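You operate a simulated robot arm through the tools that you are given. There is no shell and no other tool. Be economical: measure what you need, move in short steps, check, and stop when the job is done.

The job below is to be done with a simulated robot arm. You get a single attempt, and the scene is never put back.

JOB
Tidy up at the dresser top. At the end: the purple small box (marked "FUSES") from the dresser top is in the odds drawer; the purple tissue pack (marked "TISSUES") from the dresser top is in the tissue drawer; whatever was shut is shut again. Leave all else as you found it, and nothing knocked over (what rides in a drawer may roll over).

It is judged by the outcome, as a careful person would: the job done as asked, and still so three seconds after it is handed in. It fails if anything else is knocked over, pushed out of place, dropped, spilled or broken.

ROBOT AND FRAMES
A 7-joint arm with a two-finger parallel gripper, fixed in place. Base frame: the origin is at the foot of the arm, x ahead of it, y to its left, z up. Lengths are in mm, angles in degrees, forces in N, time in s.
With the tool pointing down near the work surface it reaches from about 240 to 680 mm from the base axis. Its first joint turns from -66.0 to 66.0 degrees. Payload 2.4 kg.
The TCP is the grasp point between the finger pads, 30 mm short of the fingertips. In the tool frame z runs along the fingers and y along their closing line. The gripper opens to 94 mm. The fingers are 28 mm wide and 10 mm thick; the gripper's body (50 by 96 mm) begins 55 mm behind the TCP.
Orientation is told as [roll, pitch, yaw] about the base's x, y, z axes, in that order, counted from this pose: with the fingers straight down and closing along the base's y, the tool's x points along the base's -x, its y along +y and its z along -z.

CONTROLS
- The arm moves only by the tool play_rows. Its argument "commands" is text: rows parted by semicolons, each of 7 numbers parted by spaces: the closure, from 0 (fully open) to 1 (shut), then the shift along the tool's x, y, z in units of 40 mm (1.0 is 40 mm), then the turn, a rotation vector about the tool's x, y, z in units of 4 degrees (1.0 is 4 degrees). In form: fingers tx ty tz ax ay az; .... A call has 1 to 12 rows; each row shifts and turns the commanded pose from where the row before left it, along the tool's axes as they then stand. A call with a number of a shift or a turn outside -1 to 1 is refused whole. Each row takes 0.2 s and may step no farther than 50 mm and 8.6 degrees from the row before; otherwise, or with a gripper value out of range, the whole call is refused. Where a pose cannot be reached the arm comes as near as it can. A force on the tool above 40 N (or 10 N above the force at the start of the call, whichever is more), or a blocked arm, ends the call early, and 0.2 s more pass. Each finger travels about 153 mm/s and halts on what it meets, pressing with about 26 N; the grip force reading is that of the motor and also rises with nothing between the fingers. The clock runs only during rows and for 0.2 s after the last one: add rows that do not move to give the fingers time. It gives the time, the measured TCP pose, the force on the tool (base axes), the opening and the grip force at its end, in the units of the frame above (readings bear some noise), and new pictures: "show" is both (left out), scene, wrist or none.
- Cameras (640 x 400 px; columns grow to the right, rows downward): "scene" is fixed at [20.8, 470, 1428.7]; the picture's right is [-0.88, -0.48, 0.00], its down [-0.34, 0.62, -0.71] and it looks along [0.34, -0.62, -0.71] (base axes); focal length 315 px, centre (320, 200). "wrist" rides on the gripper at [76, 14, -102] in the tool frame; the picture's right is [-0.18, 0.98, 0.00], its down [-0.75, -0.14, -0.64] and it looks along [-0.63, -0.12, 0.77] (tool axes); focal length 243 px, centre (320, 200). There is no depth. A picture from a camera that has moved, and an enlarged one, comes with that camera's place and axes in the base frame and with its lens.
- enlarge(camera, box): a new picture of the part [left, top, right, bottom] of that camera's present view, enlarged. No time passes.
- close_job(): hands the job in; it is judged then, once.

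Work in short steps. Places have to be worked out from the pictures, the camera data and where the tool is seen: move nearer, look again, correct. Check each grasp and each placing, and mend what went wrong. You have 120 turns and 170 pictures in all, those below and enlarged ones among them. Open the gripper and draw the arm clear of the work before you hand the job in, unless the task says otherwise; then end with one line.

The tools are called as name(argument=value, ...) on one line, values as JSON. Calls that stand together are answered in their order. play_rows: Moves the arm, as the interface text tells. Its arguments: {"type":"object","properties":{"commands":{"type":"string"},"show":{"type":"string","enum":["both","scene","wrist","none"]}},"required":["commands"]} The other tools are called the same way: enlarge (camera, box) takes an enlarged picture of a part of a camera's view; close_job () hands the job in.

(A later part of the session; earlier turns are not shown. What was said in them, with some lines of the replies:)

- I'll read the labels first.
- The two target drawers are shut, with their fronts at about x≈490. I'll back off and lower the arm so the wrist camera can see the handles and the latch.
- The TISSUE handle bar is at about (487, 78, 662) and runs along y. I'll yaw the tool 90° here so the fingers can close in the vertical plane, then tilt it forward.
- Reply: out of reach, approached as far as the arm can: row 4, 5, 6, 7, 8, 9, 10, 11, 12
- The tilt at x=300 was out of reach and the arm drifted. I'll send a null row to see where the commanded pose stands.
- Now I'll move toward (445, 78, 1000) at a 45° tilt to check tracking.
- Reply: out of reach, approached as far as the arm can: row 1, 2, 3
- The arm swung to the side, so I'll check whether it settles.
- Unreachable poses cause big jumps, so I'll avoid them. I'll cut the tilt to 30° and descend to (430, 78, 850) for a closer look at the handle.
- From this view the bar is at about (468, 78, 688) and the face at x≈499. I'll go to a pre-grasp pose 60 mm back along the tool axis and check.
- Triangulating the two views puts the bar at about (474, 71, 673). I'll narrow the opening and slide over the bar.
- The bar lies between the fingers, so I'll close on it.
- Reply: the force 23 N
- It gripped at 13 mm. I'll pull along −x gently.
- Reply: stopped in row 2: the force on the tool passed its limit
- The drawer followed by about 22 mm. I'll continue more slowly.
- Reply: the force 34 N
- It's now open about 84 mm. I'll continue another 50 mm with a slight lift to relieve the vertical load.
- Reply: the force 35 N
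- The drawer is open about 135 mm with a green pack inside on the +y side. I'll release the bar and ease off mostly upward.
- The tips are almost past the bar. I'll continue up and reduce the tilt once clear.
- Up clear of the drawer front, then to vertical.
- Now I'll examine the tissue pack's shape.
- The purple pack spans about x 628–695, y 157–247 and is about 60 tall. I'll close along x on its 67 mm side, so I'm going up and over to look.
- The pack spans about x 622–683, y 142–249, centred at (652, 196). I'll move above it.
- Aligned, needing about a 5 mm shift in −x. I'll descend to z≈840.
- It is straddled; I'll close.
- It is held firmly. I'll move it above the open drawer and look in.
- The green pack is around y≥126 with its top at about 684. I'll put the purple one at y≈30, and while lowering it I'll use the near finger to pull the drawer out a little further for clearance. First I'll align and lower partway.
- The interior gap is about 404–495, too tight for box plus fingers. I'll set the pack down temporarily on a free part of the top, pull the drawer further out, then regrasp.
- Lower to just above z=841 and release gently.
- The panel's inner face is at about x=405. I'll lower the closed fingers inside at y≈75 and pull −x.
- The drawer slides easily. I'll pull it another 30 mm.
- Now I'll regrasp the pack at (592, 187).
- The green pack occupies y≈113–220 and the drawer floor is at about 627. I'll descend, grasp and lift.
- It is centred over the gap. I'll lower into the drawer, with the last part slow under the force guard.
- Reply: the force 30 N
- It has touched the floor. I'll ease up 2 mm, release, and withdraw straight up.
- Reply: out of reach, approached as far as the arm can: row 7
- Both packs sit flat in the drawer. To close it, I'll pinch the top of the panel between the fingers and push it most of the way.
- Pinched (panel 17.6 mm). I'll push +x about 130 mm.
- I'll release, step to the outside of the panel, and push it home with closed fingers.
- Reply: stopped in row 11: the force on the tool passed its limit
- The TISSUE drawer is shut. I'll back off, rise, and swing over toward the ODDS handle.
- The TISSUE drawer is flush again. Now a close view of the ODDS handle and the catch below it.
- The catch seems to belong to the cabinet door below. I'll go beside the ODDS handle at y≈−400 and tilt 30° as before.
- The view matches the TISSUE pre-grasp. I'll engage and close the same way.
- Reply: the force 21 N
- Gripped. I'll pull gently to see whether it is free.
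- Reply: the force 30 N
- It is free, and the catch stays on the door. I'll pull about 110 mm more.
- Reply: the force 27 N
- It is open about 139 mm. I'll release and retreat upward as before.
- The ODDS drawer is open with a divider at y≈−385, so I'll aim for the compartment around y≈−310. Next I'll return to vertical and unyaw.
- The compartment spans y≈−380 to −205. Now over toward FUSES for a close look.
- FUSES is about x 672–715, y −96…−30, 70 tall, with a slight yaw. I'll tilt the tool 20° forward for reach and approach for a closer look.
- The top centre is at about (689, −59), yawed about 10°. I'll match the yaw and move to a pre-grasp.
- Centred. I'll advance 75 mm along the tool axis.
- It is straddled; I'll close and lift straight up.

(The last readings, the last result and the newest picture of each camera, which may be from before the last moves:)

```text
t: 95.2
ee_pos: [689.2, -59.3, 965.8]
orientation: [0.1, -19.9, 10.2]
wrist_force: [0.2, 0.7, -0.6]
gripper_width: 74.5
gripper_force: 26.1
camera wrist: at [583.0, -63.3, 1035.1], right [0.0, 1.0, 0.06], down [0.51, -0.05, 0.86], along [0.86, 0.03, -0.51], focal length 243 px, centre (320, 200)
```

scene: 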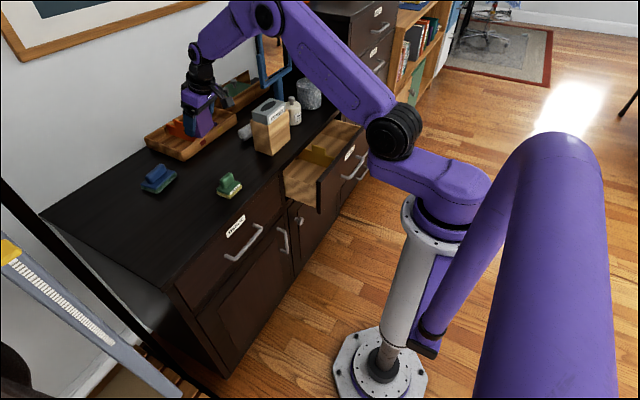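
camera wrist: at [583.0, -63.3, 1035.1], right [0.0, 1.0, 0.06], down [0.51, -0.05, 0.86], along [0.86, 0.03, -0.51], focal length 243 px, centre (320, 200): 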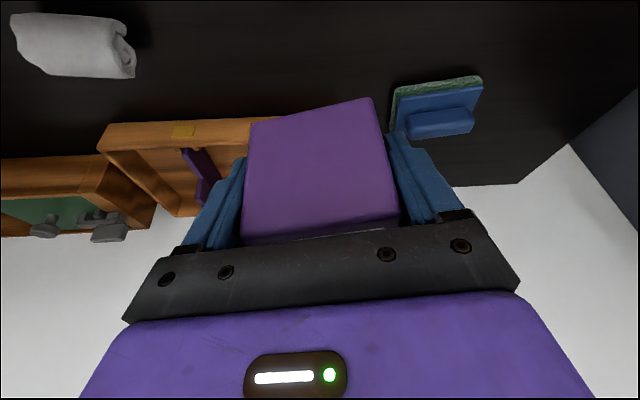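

FUSES is held at 74.5 mm. I'll draw it back in −x, squaring the yaw and reducing the tilt to about 9°.

play_rows(commands="1 0 0 0 0.285 0 0.783;1 0 0 0 0.285 0 0.783;1 0 0 0 0.285 0 0.783;1 0.94 0 -0.342 0 0 0;1 0.94 0 -0.342 0 0 0;1 0.94 0 -0.342 0 0 0;1 0.94 0 -0.342 0 0 0;1 0.94 0 -0.342 0 0 0;1 0 0 0 0 0.92 0;1 0 0 0 0 0.92 0;1 0 0 0 0 0.92 0;1 0 0 0 0 0 0")

```text
t: 97.8
ee_pos: [488.1, -59.4, 965.6]
orientation: [0.0, -8.8, -0.1]
wrist_force: [0.5, 0.0, -1.2]
gripper_width: 74.1
gripper_force: 26.6
camera wrist: at [398.7, -45.3, 1055.0], right [0.18, 0.98, 0.03], down [0.65, -0.14, 0.75], along [0.74, -0.12, -0.66], focal length 243 px, centre (320, 200)
```

scene: 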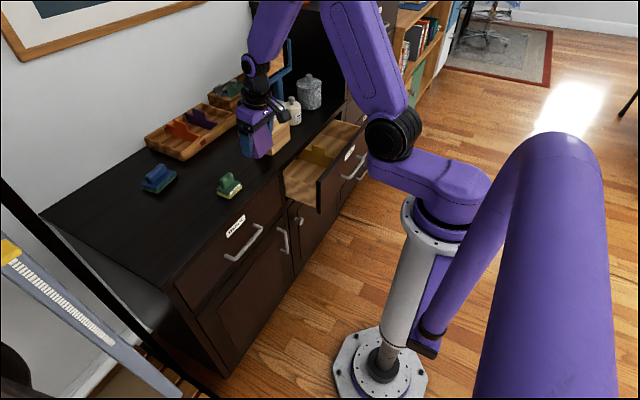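
wrist: 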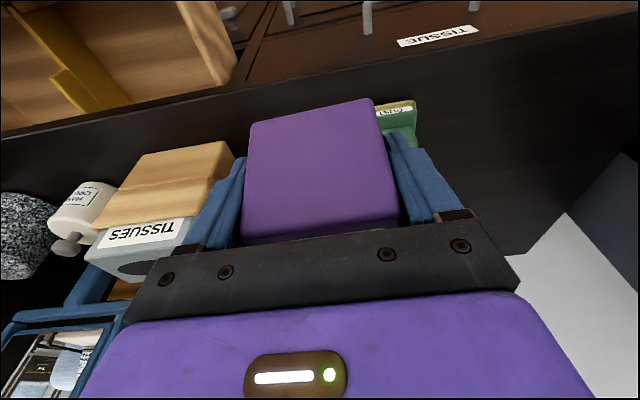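

play_rows(commands="1 0.89 0 -0.14 0 0 0;1 0 -0.98 0 0 0 0;1 0 -0.98 0 0 0 0;1 0 -0.98 0 0 0 0;1 0 -0.98 0 0 0 0;1 0 -0.98 0 0 0 0;1 0 -0.98 0 0 0 0;1 0 0 0 0 0 0")

enlarge(camera="scene", box=[230, 80, 390, 220])

```text
t: 99.7
ee_pos: [453.6, -295.8, 967.2]
orientation: [0.0, -8.8, 0.1]
wrist_force: [1.3, 0.1, -0.6]
gripper_width: 74.1
gripper_force: 25.4
camera wrist: at [362.2, -280.7, 1056.0], right [0.18, 0.98, 0.03], down [0.65, -0.14, 0.75], along [0.74, -0.12, -0.66], focal length 243 px, centre (320, 200)
```

scene: 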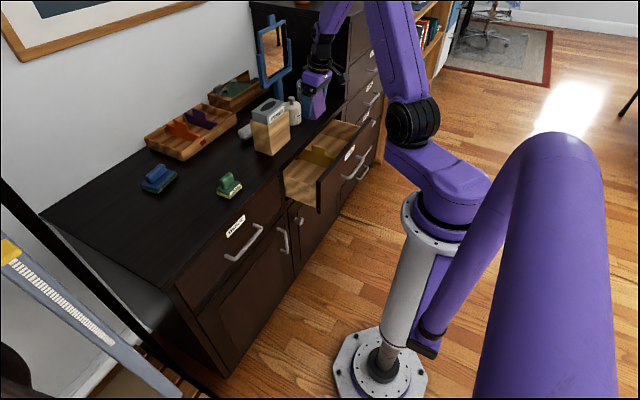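
wrist: 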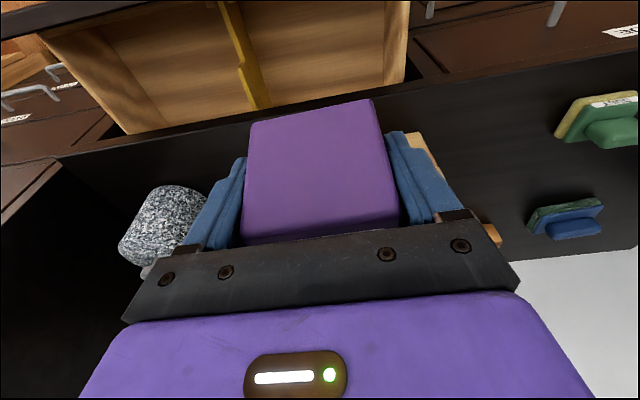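

```text
2.86 times, centred on (310, 150) of scene
camera zoom: at [20.8, 470.0, 1428.7], right [-0.88, -0.48, 0.0], down [-0.34, 0.62, -0.71], along [0.34, -0.62, -0.71], focal length 901 px, centre (349, 343)
```

zoom: 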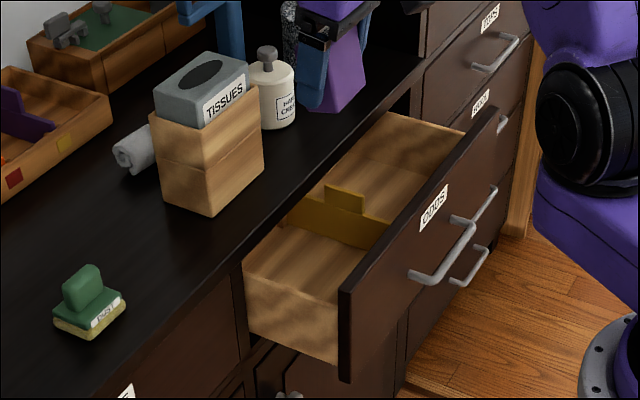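

The wrist camera would hit the drawer panel if I lowered here, so the drawer needs to come out further. I'll set FUSES down temporarily in the clear area near (590, 150), restoring the 20° grasp tilt so it stands flat.

play_rows(commands="1 0 1 0 0 0 0;1 0 1 0 0 0 0;1 0 1 0 0 0 0;1 0 1 0 0 0 0;1 0 1 0 0 0 0;1 0 1 0 0 0 0;1 0 1 0 0 0 0;1 0 1 0 0 0 0;1 0 1 0 0 0 0;1 0 1 0 0 0 0;1 0 1 0 0 0 0;1 0 0 0 0 0 0", show="none")

play_rows(commands="1 -0.85 0 0.13 0 0 0;1 -0.85 0 0.13 0 0 0;1 -0.85 0 0.13 0 0 0;1 -0.85 0 0.13 0 0 0;1 0 0 0 0 -0.93 0;1 0 0 0 0 -0.93 0;1 0 0 0 0 -0.93 0;1 0.274 0 0.752 0 0 0;1 0.274 0 0.752 0 0 0;1 0.274 0 0.752 0 0 0;1 0 0 0 0 0 0")

```text
t: 102.2
ee_pos: [453.0, 145.9, 965.5]
orientation: [0.0, -8.9, 0.1]
wrist_force: [0.4, 0.2, -0.6]
gripper_width: 73.8
gripper_force: 26.4
```

```text
t: 104.7
ee_pos: [591.5, 145.8, 869.7]
orientation: [0.0, -20.1, 0.1]
wrist_force: [0.2, -0.3, 0.5]
gripper_width: 74.0
gripper_force: 25.2
camera wrist: at [484.4, 159.9, 940.1], right [0.17, 0.98, 0.06], down [0.49, -0.14, 0.86], along [0.86, -0.12, -0.5], focal length 243 px, centre (320, 200)
```

scene: 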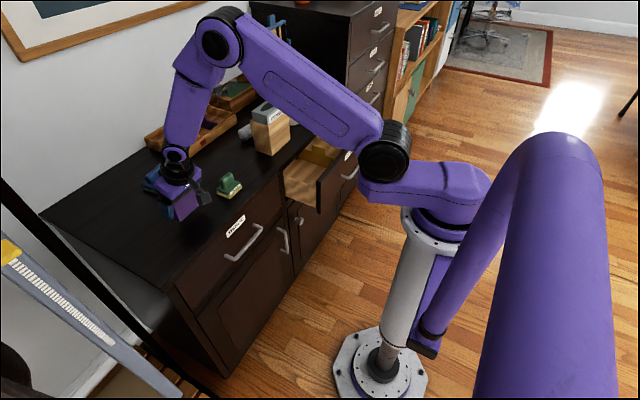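
wrist: 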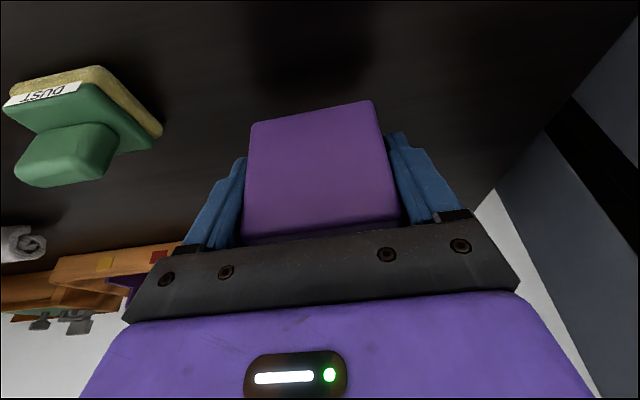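

play_rows(commands="1 0.14 0 0.4 0 0 0;1 0.1 0 0.27 0 0 0;1 0 0 0 0 0 0")

enlarge(camera="scene", box=[120, 120, 260, 250])

```text
t: 105.5
ee_pos: [589.7, 144.9, 842.2]
orientation: [0.0, -20.0, 0.0]
wrist_force: [-0.2, 0.2, -0.3]
gripper_width: 73.8
gripper_force: 26.3
camera wrist: at [484.2, 159.6, 911.5], right [0.17, 0.98, 0.06], down [0.49, -0.14, 0.86], along [0.86, -0.12, -0.5], focal length 243 px, centre (320, 200)
```

scene: 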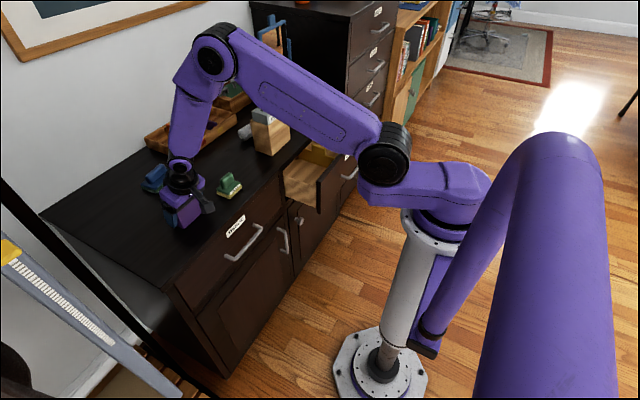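
wrist: 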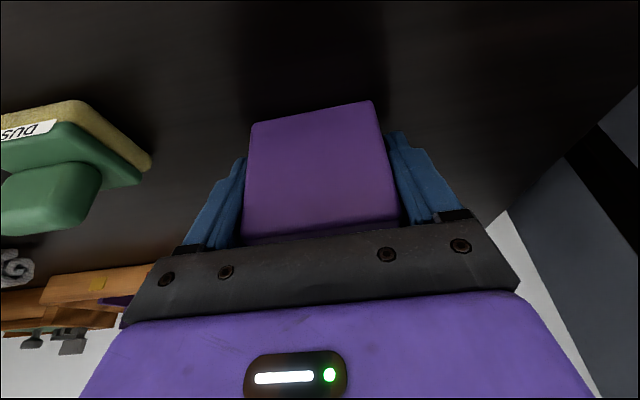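

```text
3.08 times, centred on (190, 185) of scene
camera zoom: at [20.8, 470.0, 1428.7], right [-0.88, -0.48, 0.0], down [-0.34, 0.62, -0.71], along [0.34, -0.62, -0.71], focal length 970 px, centre (720, 246)
```

zoom: 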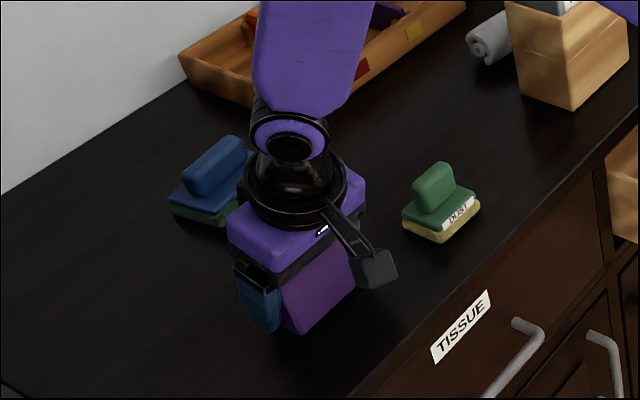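

play_rows(commands="1 0.013 0 0.035 0 0 0;1 0 0 0 0 0 0;0.15 0 0 0 0 0 0;0.05 0 0 0 0 0 0;0 0 0 -0.4 0 0 0;0 0 0 -1 0 0 0;0 0 0 -1 0 0 0;0 0 0 -0.8 0 0 0")

enlarge(camera="scene", box=[120, 120, 260, 250])

```text
t: 107.2
ee_pos: [544.9, 143.7, 959.0]
orientation: [0.0, -20.0, 0.0]
wrist_force: [0.8, -0.5, -0.1]
gripper_width: 94.1
gripper_force: 0.0
camera wrist: at [439.3, 158.9, 1030.0], right [0.17, 0.98, 0.06], down [0.49, -0.14, 0.86], along [0.86, -0.12, -0.51], focal length 243 px, centre (320, 200)
```

scene: 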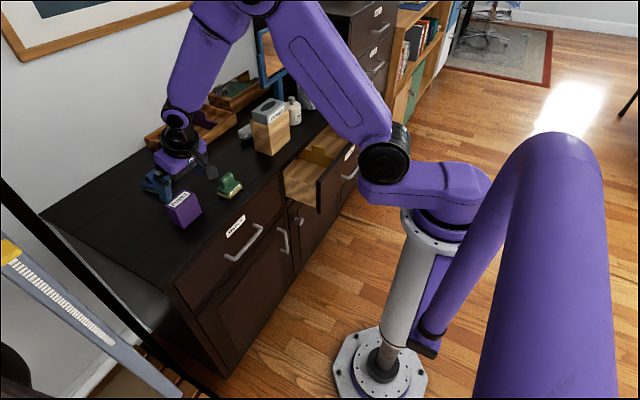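
wrist: 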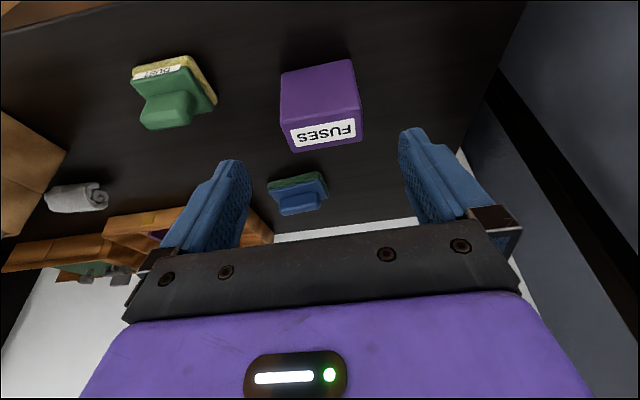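

```text
3.08 times, centred on (190, 185) of scene
camera zoom: at [20.8, 470.0, 1428.7], right [-0.88, -0.48, 0.0], down [-0.34, 0.62, -0.71], along [0.34, -0.62, -0.71], focal length 970 px, centre (720, 246)
```

zoom: 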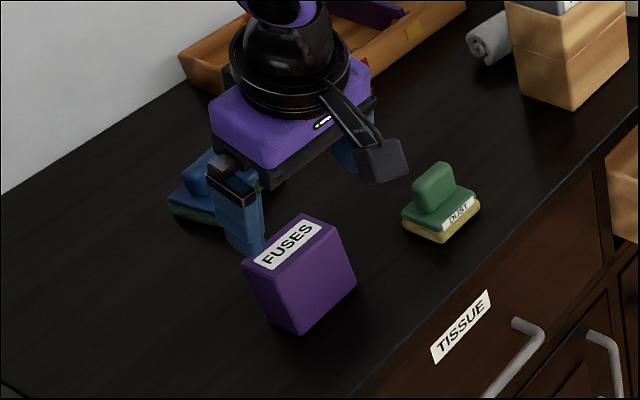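

FUSES stands upright at about (590, 145). Now, with the tool vertical and closed, I'll go into the ODDS drawer to pull it further.

play_rows(commands="1 0.5 0 0 0 1 0;1 0.5 0 0 0 1 0;1 0.5 0 0 0 1 0;1 0.5 0 0 0 1 0;1 0.5 0 0 0 1 0;1 0 0 0 0 0 0", show="none")

```text
t: 108.7
ee_pos: [449.0, 143.7, 938.9]
orientation: [0.1, 0.1, 0.1]
wrist_force: [0.9, 0.2, 0.6]
gripper_width: 0.0
gripper_force: 26.3
```

play_rows(commands="1 0 -1 0 0 0 0;1 0 -1 0 0 0 0;1 0 -1 0 0 0 0;1 0 -1 0 0 0 0;1 0 -1 0 0 0 0;1 0 -1 0 0 0 0;1 0 -1 0 0 0 0;1 0 -1 0 0 0 0;1 0 -1 0 0 0 0;1 0 -1 0 0 0 0;1 0 -1 0 0 0 0;1 0 -1 0 0 0 0", show="wrist")

```text
t: 111.2
ee_pos: [450.1, -335.9, 940.0]
orientation: [0.0, 0.1, 0.0]
wrist_force: [1.2, 0.2, -0.4]
gripper_width: 0.2
gripper_force: 26.0
camera wrist: at [374.4, -320.9, 1042.9], right [0.18, 0.98, 0.0], down [0.75, -0.14, 0.64], along [0.63, -0.12, -0.77], focal length 243 px, centre (320, 200)
```

wrist: 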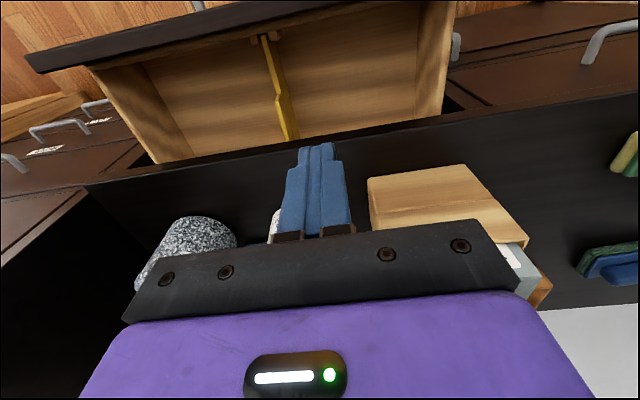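

The divider is at y≈−379, so y=−336 is clear. I'll descend and pull.

play_rows(commands="1 0 0 0.94 0 0 0;1 0 0 0.94 0 0 0;1 0 0 0.94 0 0 0;1 0 0 0.94 0 0 0;1 0 0 0.92 0 0 0;1 0.5 0 0 0 0 0;1 0.25 0 0 0 0 0;1 0.25 0 0 0 0 0;1 0.25 0 0 0 0 0;1 0.25 0 0 0 0 0;1 0.25 0 0 0 0 0;1 0.25 0 0 0 0 0")

```text
t: 113.8
ee_pos: [370.7, -334.5, 752.4]
orientation: [0.1, 0.0, 0.0]
wrist_force: [-0.6, -0.1, -0.3]
gripper_width: 0.0
gripper_force: 25.5
camera wrist: at [294.1, -320.2, 854.6], right [0.18, 0.98, 0.0], down [0.75, -0.14, 0.64], along [0.63, -0.12, -0.77], focal length 243 px, centre (320, 200)
```

scene: 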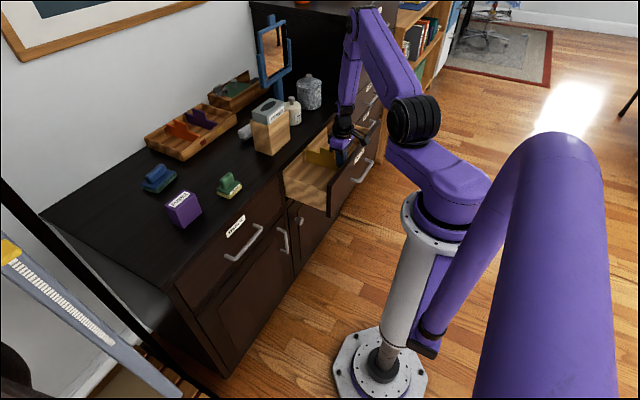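
wrist: 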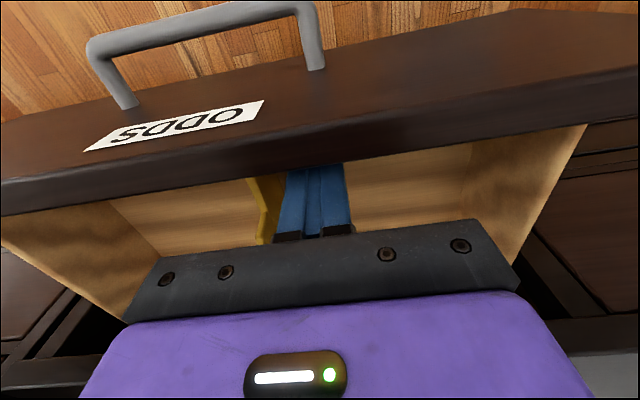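

play_rows(commands="1 0.25 0 0 0 0 0;1 0.25 0 0 0 0 0;1 0.25 0 0 0 0 0;1 0.25 0 0 0 0 0;1 -0.2 0 0 0 0 0;1 0 0 -0.9 0 0 0;1 0 0 -1 0 0 0;1 0 0 -1 0 0 0;1 0 0 -1 0 0 0;1 -0.5 0.8 -0.5 0 0 0;1 -0.8 0.8 0 0 0 0;1 -0.8 0.8 0 0 0 0")

```text
t: 116.5
ee_pos: [422.6, -239.5, 929.0]
orientation: [0.0, -0.1, 0.1]
wrist_force: [0.4, 0.4, 0.3]
gripper_width: 0.0
gripper_force: 26.2
camera wrist: at [347.6, -223.8, 1031.4], right [0.18, 0.98, 0.0], down [0.75, -0.14, 0.64], along [0.63, -0.12, -0.77], focal length 243 px, centre (320, 200)
```

scene: 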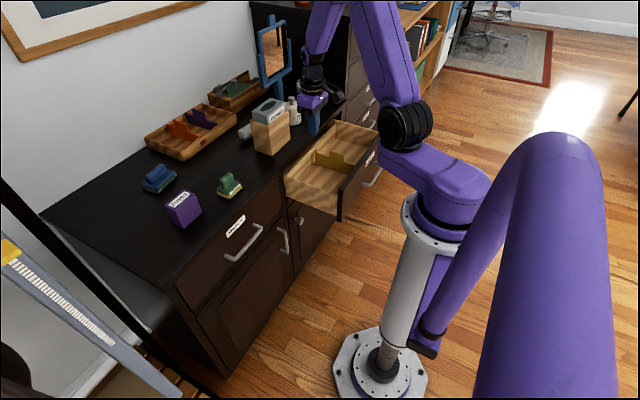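
wrist: 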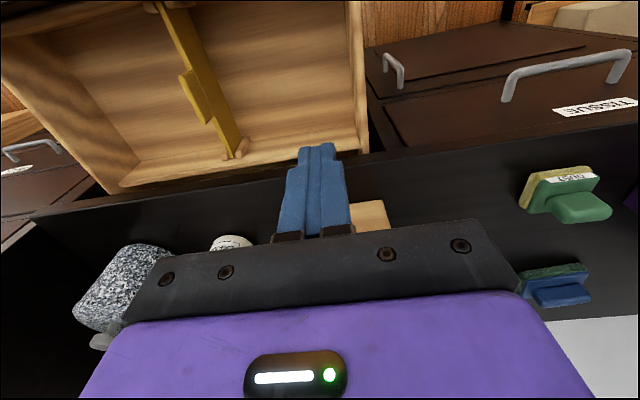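

The drawer is now wide open. Back to FUSES for a vertical regrasp.

play_rows(commands="0 0 0.96 0 0 0 0;0 0 0.96 0 0 0 0;0 0 0.96 0 0 0 0;0 0 0.96 0 0 0 0;0 0 0.96 0 0 0 0;0 0 0.96 0 0 0 0;0 0 0.96 0 0 0 0;0 0 0.96 0 0 0 0;0 0 0.96 0 0 0 0;0 0 0.96 0 0 0 0;0 -0.9 0 0 0 0 0;0 -0.9 0 0 0 0 0", show="none")

play_rows(commands="0 -0.8 0 0 0 0 0;0 -0.8 0 0 0 0 0;0 -0.8 0 0 0 0 0;0 0 0 0 0 0 0")

```text
t: 119.0
ee_pos: [492.7, 145.1, 928.6]
orientation: [0.0, 0.1, 0.0]
wrist_force: [0.5, 0.7, 0.0]
gripper_width: 94.0
gripper_force: 0.2
```

```text
t: 120.0
ee_pos: [589.1, 144.4, 930.1]
orientation: [0.1, -0.1, 0.1]
wrist_force: [0.6, 0.2, 0.6]
gripper_width: 94.0
gripper_force: 0.0
camera wrist: at [513.2, 159.8, 1032.0], right [0.18, 0.98, 0.0], down [0.75, -0.14, 0.64], along [0.63, -0.12, -0.77], focal length 243 px, centre (320, 200)
```

scene: 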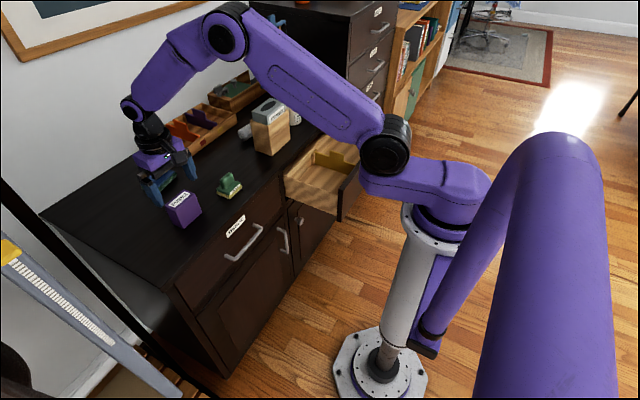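
wrist: 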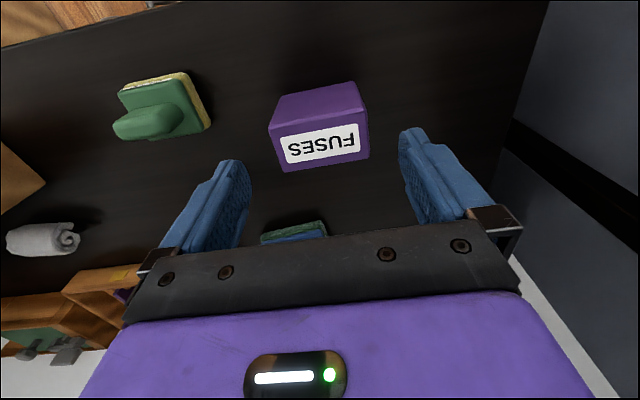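

Aligned. I'll descend, grasp and lift.

play_rows(commands="0 0 0 0.8 0 0 0;0 0 0 0.8 0 0 0;0 0 0 0.7 0 0 0;0 0 0 0 0 0 0;0.2 0 0 0 0 0 0;0.5 0 0 0 0 0 0;1 0 0 0 0 0 0;1 0 0 0 0 0 0;1 0 0 -0.4 0 0 0;1 0 0 -0.9 0 0 0;1 0 0 -0.9 0 0 0;1 0 0 -0.5 0 0 0")

```text
t: 122.7
ee_pos: [589.8, 144.4, 946.3]
orientation: [0.1, 0.0, 0.0]
wrist_force: [-0.5, -0.6, -0.3]
gripper_width: 73.8
gripper_force: 26.0
camera wrist: at [513.9, 159.6, 1047.9], right [0.18, 0.98, 0.0], down [0.75, -0.14, 0.64], along [0.63, -0.12, -0.77], focal length 243 px, centre (320, 200)
```

scene: 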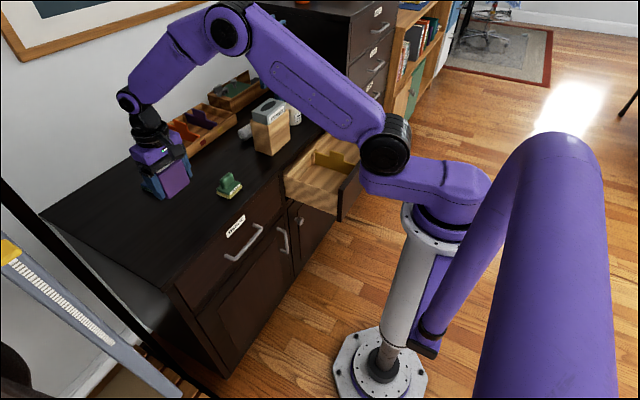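
wrist: 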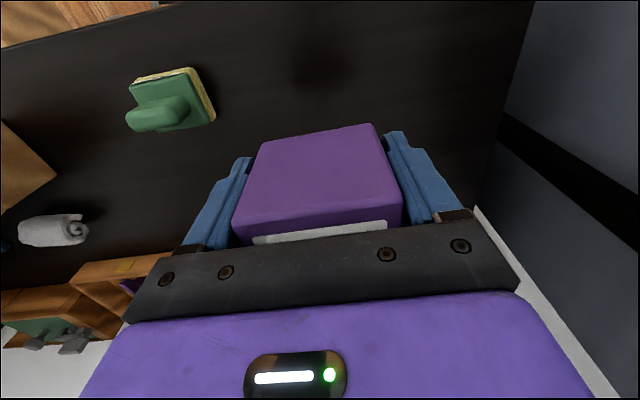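

Held upright. I'll carry it to above the compartment at (430, −285).

play_rows(commands="1 1 0 0 0 0 0;1 1 0 0 0 0 0;1 1 0 0 0 0 0;1 1 0 0 0 0 0;1 0 -0.95 0 0 0 0;1 0 -0.95 0 0 0 0;1 0 -0.95 0 0 0 0;1 0 -0.95 0 0 0 0;1 0 -0.95 0 0 0 0;1 0 -0.95 0 0 0 0;1 0 -0.95 0 0 0 0;1 0 -0.95 0 0 0 0", show="none")

play_rows(commands="1 0 -1 0 0 0 0;1 0 -1 0 0 0 0;1 0 -1 0 0 0 0;1 0 0 0.9 0 0 0;1 0 0 0.9 0 0 0;1 0 0 0 0 0 0")

enlarge(camera="scene", box=[240, 90, 400, 230])

```text
t: 125.2
ee_pos: [430.5, -158.3, 945.8]
orientation: [0.0, -0.1, 0.2]
wrist_force: [0.0, 0.1, -1.5]
gripper_width: 74.0
gripper_force: 25.7
```

```text
t: 126.7
ee_pos: [431.8, -279.9, 873.5]
orientation: [0.0, 0.0, 0.2]
wrist_force: [-0.9, -0.2, -1.0]
gripper_width: 74.0
gripper_force: 26.0
camera wrist: at [354.2, -264.4, 975.6], right [0.18, 0.98, 0.0], down [0.75, -0.14, 0.64], along [0.63, -0.12, -0.77], focal length 243 px, centre (320, 200)
```

scene: 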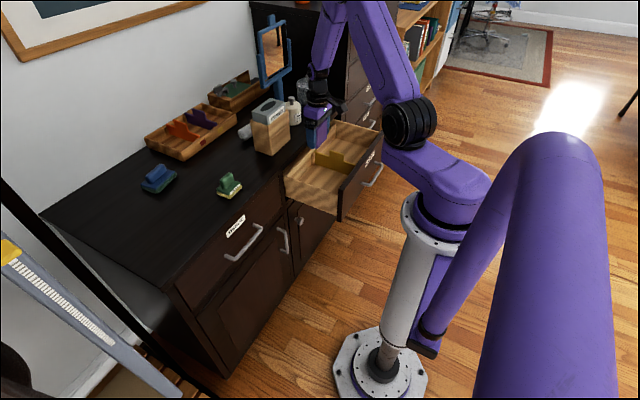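
wrist: 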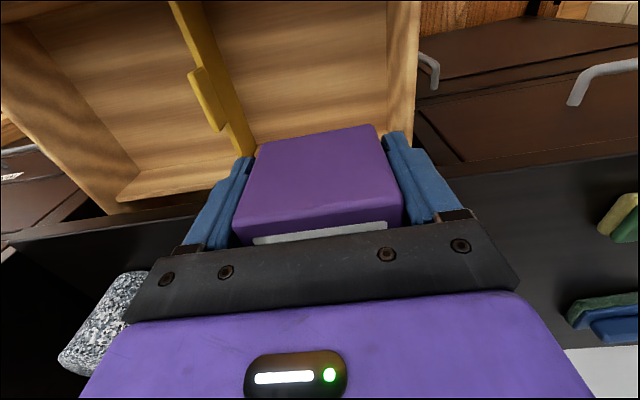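

```text
2.86 times, centred on (320, 160) of scene
camera zoom: at [20.8, 470.0, 1428.7], right [-0.88, -0.48, 0.0], down [-0.34, 0.62, -0.71], along [0.34, -0.62, -0.71], focal length 901 px, centre (320, 314)
```

zoom: 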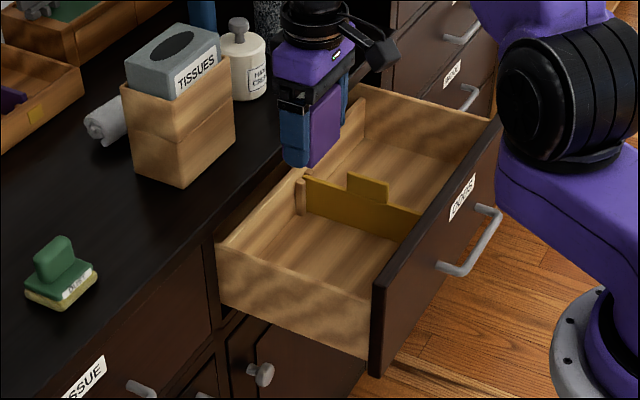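

The position is good: compartment y −365…−205 and back wall at x≈473. I'll lower, slowly at the end.

play_rows(commands="1 0 0 0.9 0 0 0;1 0.1 0 0.9 0 0 0;1 0 0 0.9 0 0 0;1 0 0 0.9 0 0 0;1 0 0 0.6 0 0 0;1 0 0 0.3 0 0 0;1 0 0 0.12 0 0 0;1 0 0 0.12 0 0 0;1 0 0 0 0 0 0")

```text
t: 128.7
ee_pos: [426.0, -278.5, 682.7]
orientation: [0.1, 0.0, 0.1]
wrist_force: [-0.6, 0.2, -0.6]
gripper_width: 73.8
gripper_force: 25.9
camera wrist: at [350.2, -264.0, 785.3], right [0.18, 0.98, 0.0], down [0.75, -0.14, 0.64], along [0.63, -0.12, -0.77], focal length 243 px, centre (320, 200)
```

scene: 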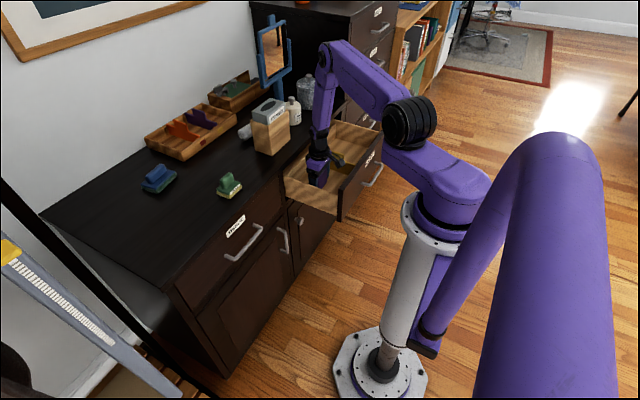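
wrist: 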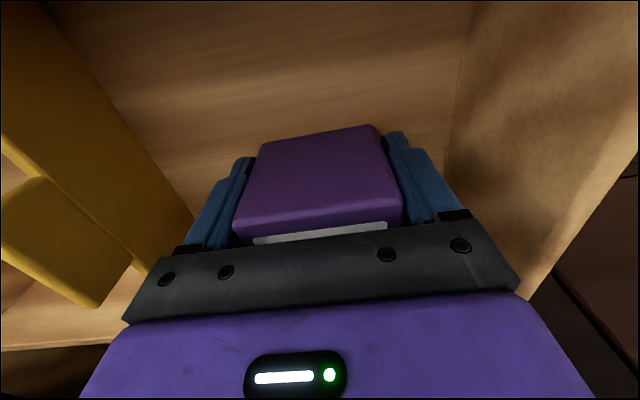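

play_rows(commands="1 0 0 0.1 0 0 0;1 0 0 0.1 0 0 0;1 0 0 0.08 0 0 0;1 0 0 0.08 0 0 0;1 0 0 0 0 0 0", show="none")

```text
t: 129.6
ee_pos: [427.8, -279.8, 672.2]
orientation: [-0.1, -0.1, 0.3]
wrist_force: [-0.6, 1.5, 7.4]
gripper_width: 73.6
gripper_force: 25.9
stopped in row 4: the force on the tool passed its limit (the readings are from after the stop); the commanded pose is now the measured one
```

Contact with the floor. I'll release and withdraw straight up.

play_rows(commands="0.1 0 0 0 0 0 0;0.1 0 0 0 0 0 0;0.1 0 0 -0.3 0 0 0;0.1 0 0 -0.8 0 0 0;0.1 0 0 -1 0 0 0;0.1 0 0 -1 0 0 0;0.1 0 0 -1 0 0 0;0.1 0 0 -1 0 0 0;0.1 0 0 -1 0 0 0;0.1 0 0 -0.5 0 0 0")

enlarge(camera="scene", box=[240, 90, 400, 230])

```text
t: 131.8
ee_pos: [426.1, -278.4, 935.4]
orientation: [-0.1, 0.0, 0.3]
wrist_force: [0.0, 0.8, 0.2]
gripper_width: 84.5
gripper_force: 0.0
camera wrist: at [351.0, -264.9, 1038.2], right [0.18, 0.98, 0.0], down [0.75, -0.14, 0.64], along [0.63, -0.12, -0.77], focal length 243 px, centre (320, 200)
```

scene: 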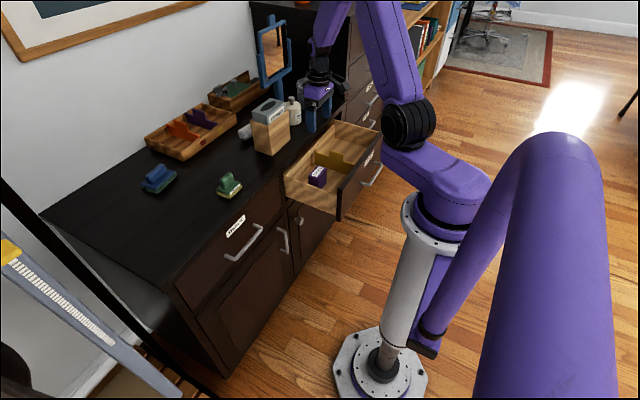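
wrist: 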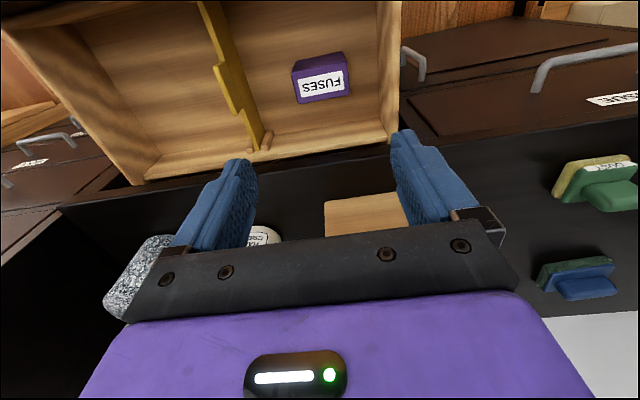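

```text
2.86 times, centred on (320, 160) of scene
camera zoom: at [20.8, 470.0, 1428.7], right [-0.88, -0.48, 0.0], down [-0.34, 0.62, -0.71], along [0.34, -0.62, -0.71], focal length 901 px, centre (320, 314)
```

zoom: 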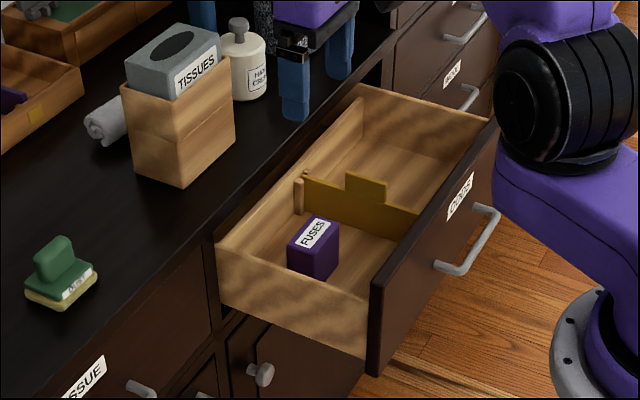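

FUSES is upright in the ODDS drawer. Next I'll go outside the panel, at (250, −396), to push it shut.

play_rows(commands="1 0.88 -0.59 0 0 0 0;1 0.88 -0.59 0 0 0 0;1 0.88 -0.59 0 0 0 0;1 0.88 -0.59 0 0 0 0;1 0.88 -0.59 0 0 0 0;1 0 0 0 0 0 0")

```text
t: 133.2
ee_pos: [252.0, -398.4, 933.0]
orientation: [0.0, -0.1, 0.2]
wrist_force: [-0.1, -0.6, 0.7]
gripper_width: 0.0
gripper_force: 26.2
camera wrist: at [175.5, -383.7, 1037.1], right [0.18, 0.98, 0.0], down [0.75, -0.14, 0.64], along [0.63, -0.12, -0.77], focal length 243 px, centre (320, 200)
```

scene: 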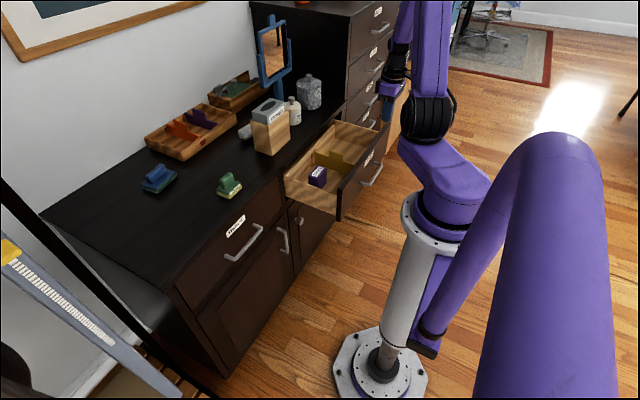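
wrist: 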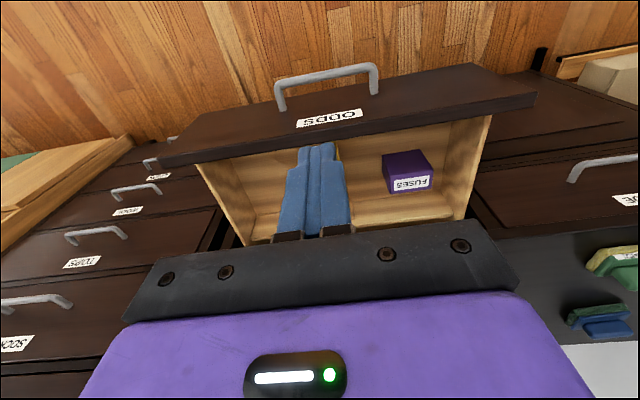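

play_rows(commands="1 0.3 0.05 0 0 0 0;1 0 0 0.95 0 0 0;1 0 0 0.95 0 0 0;1 0 0 0.95 0 0 0;1 0 0 0.95 0 0 0;1 0 0 0 0 0 0", show="wrist")

```text
t: 134.6
ee_pos: [240.5, -397.2, 781.1]
orientation: [-0.1, -0.1, 0.2]
wrist_force: [0.5, 0.4, 0.3]
gripper_width: 0.0
gripper_force: 26.6
camera wrist: at [164.2, -381.4, 884.3], right [0.18, 0.98, 0.0], down [0.75, -0.14, 0.64], along [0.63, -0.12, -0.77], focal length 243 px, centre (320, 200)
```

wrist: 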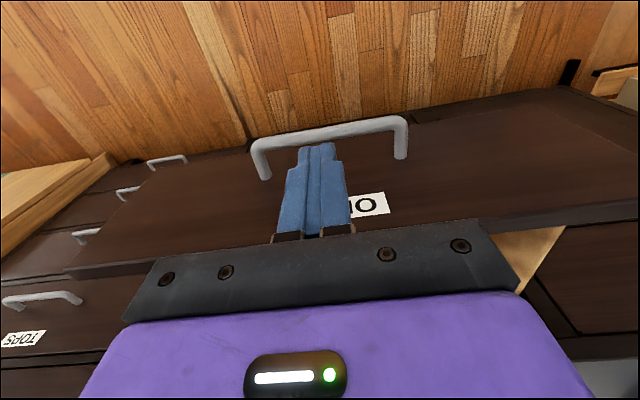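

The fingers are in front of the panel, above the handle. I'll push steadily.

play_rows(commands="1 -0.3 0 0 0 0 0;1 -0.25 0 0 0 0 0;1 -0.25 0 0 0 0 0;1 -0.25 0 0 0 0 0;1 -0.25 0 0 0 0 0;1 -0.25 0 0 0 0 0;1 -0.25 0 0 0 0 0;1 -0.25 0 0 0 0 0;1 -0.25 0 0 0 0 0;1 -0.25 0 0 0 0 0;1 -0.25 0 0 0 0 0;1 -0.25 0 0 0 0 0")

```text
t: 137.2
ee_pos: [362.8, -394.4, 783.6]
orientation: [0.0, -0.1, 0.2]
wrist_force: [0.0, -0.8, -0.4]
gripper_width: 0.0
gripper_force: 26.0
camera wrist: at [286.8, -380.8, 886.0], right [0.18, 0.98, 0.0], down [0.75, -0.14, 0.64], along [0.63, -0.12, -0.77], focal length 243 px, centre (320, 200)
```

scene: 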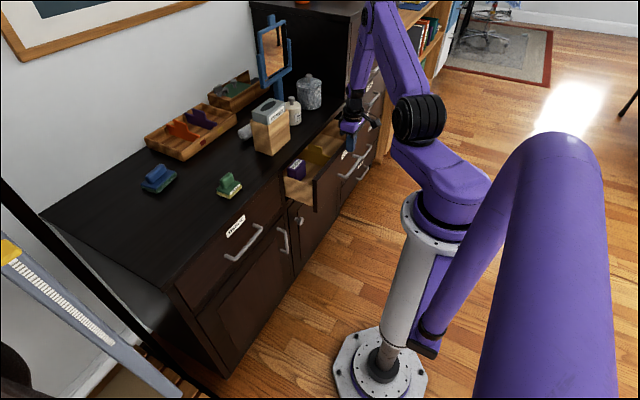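
wrist: 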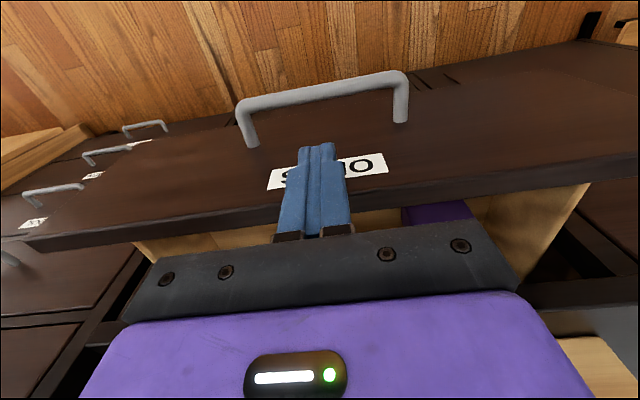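

I'll push the rest of the way, slowing at the end.

play_rows(commands="1 -0.25 0 0 0 0 0;1 -0.25 0 0 0 0 0;1 -0.25 0 0 0 0 0;1 -0.25 0 0 0 0 0;1 -0.25 0 0 0 0 0;1 -0.25 0 0 0 0 0;1 -0.25 0 0 0 0 0;1 -0.25 0 0 0 0 0;1 -0.25 0 0 0 0 0;1 -0.25 0 0 0 0 0;1 -0.1 0 0 0 0 0;1 -0.1 0 0 0 0 0")

```text
t: 139.8
ee_pos: [469.3, -395.4, 783.5]
orientation: [-0.1, -0.1, 0.2]
wrist_force: [-1.0, -0.1, 0.6]
gripper_width: 0.0
gripper_force: 25.7
camera wrist: at [394.4, -380.4, 886.2], right [0.18, 0.98, 0.0], down [0.75, -0.14, 0.64], along [0.63, -0.12, -0.77], focal length 243 px, centre (320, 200)
```

scene: 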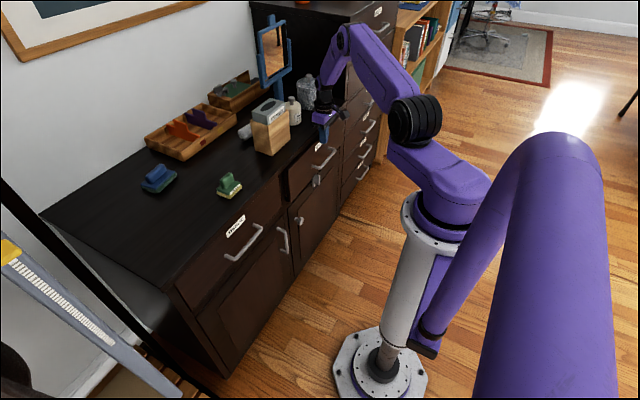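
wrist: 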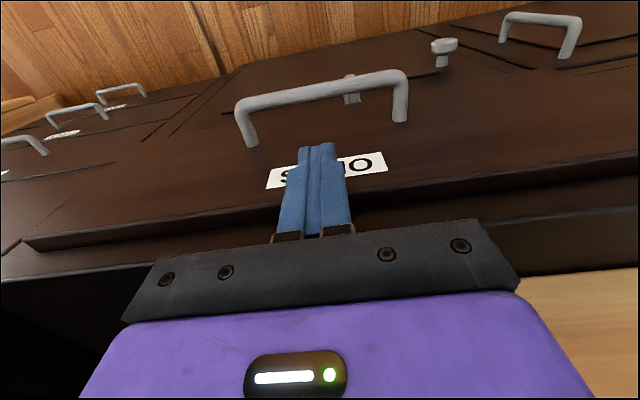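

About 8 mm remains, so small pushes until contact.

play_rows(commands="1 -0.08 0 0 0 0 0;1 -0.08 0 0 0 0 0;1 -0.08 0 0 0 0 0;1 -0.08 0 0 0 0 0;1 -0.08 0 0 0 0 0;1 -0.08 0 0 0 0 0", show="wrist")

```text
t: 141.2
ee_pos: [480.8, -396.7, 783.5]
orientation: [0.5, 0.8, -0.1]
wrist_force: [-3.7, 0.6, -0.9]
gripper_width: 0.0
gripper_force: 26.1
stopped in row 6: the force on the tool passed its limit (the readings are from after the stop); the commanded pose is now the measured one
camera wrist: at [406.3, -382.1, 885.9], right [0.19, 0.98, 0.01], down [0.76, -0.15, 0.63], along [0.62, -0.11, -0.78], focal length 243 px, centre (320, 200)
```

wrist: 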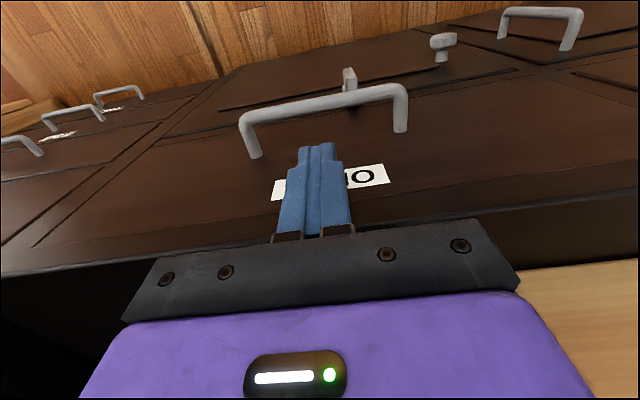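

Shut against its stop. I'll back away, rise, open the gripper, and check the final scene.

play_rows(commands="1 0.5 0 0 0 0 0;1 1 0 0 0 0 0;1 0.5 0 -0.8 0 0 0;0.3 0 0.3 -1 0 0 0;0 0 0.8 -0.8 0 0 0;0 0 0.9 -0.8 0 0 0;0 0 0.9 -0.8 0 0 0;0 0 1 -0.4 0 0 0")

enlarge(camera="scene", box=[130, 60, 390, 270])

```text
t: 142.9
ee_pos: [403.7, -241.5, 970.8]
orientation: [0.5, 0.7, -0.1]
wrist_force: [0.7, -0.4, 0.0]
gripper_width: 93.8
gripper_force: 0.0
camera wrist: at [329.1, -227.5, 1073.5], right [0.19, 0.98, 0.01], down [0.76, -0.15, 0.63], along [0.62, -0.11, -0.78], focal length 243 px, centre (320, 200)
```

scene: 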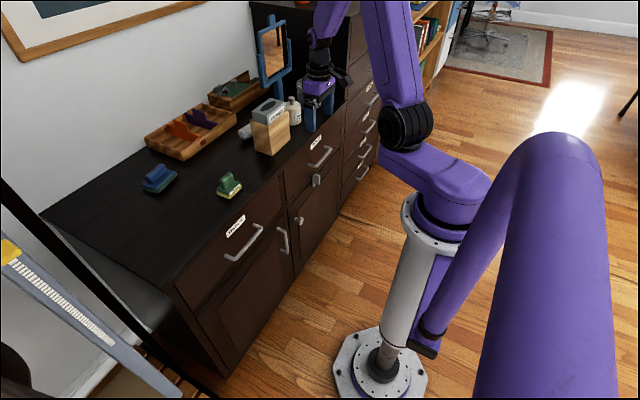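
wrist: 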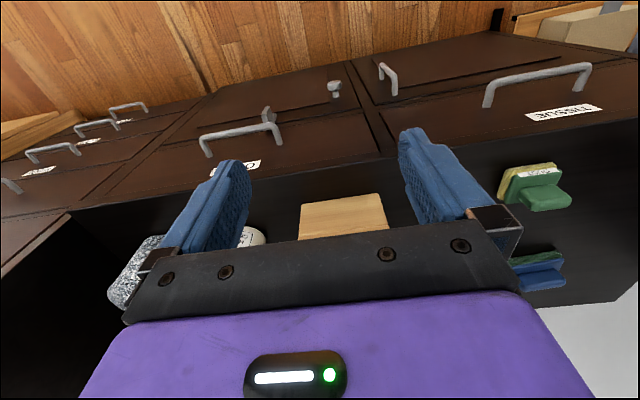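

```text
1.90 times, centred on (260, 165) of scene
camera zoom: at [20.8, 470.0, 1428.6], right [-0.88, -0.48, 0.0], down [-0.34, 0.62, -0.71], along [0.34, -0.62, -0.71], focal length 600 px, centre (434, 267)
```

zoom: 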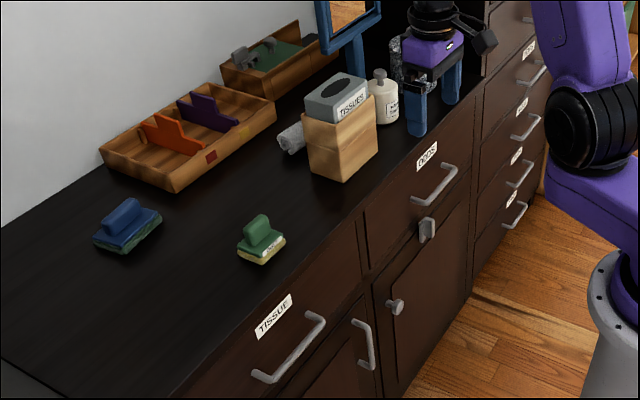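

Both drawers are flush and everything else stands as it was. The gripper is open and clear, so I'm handing in.

close_job()

```text
The job is handed in.
```

The FUSES box is in the odds drawer and the purple TISSUES pack is in the tissue drawer. Both drawers are shut again, and everything else looked in place in the last picture.
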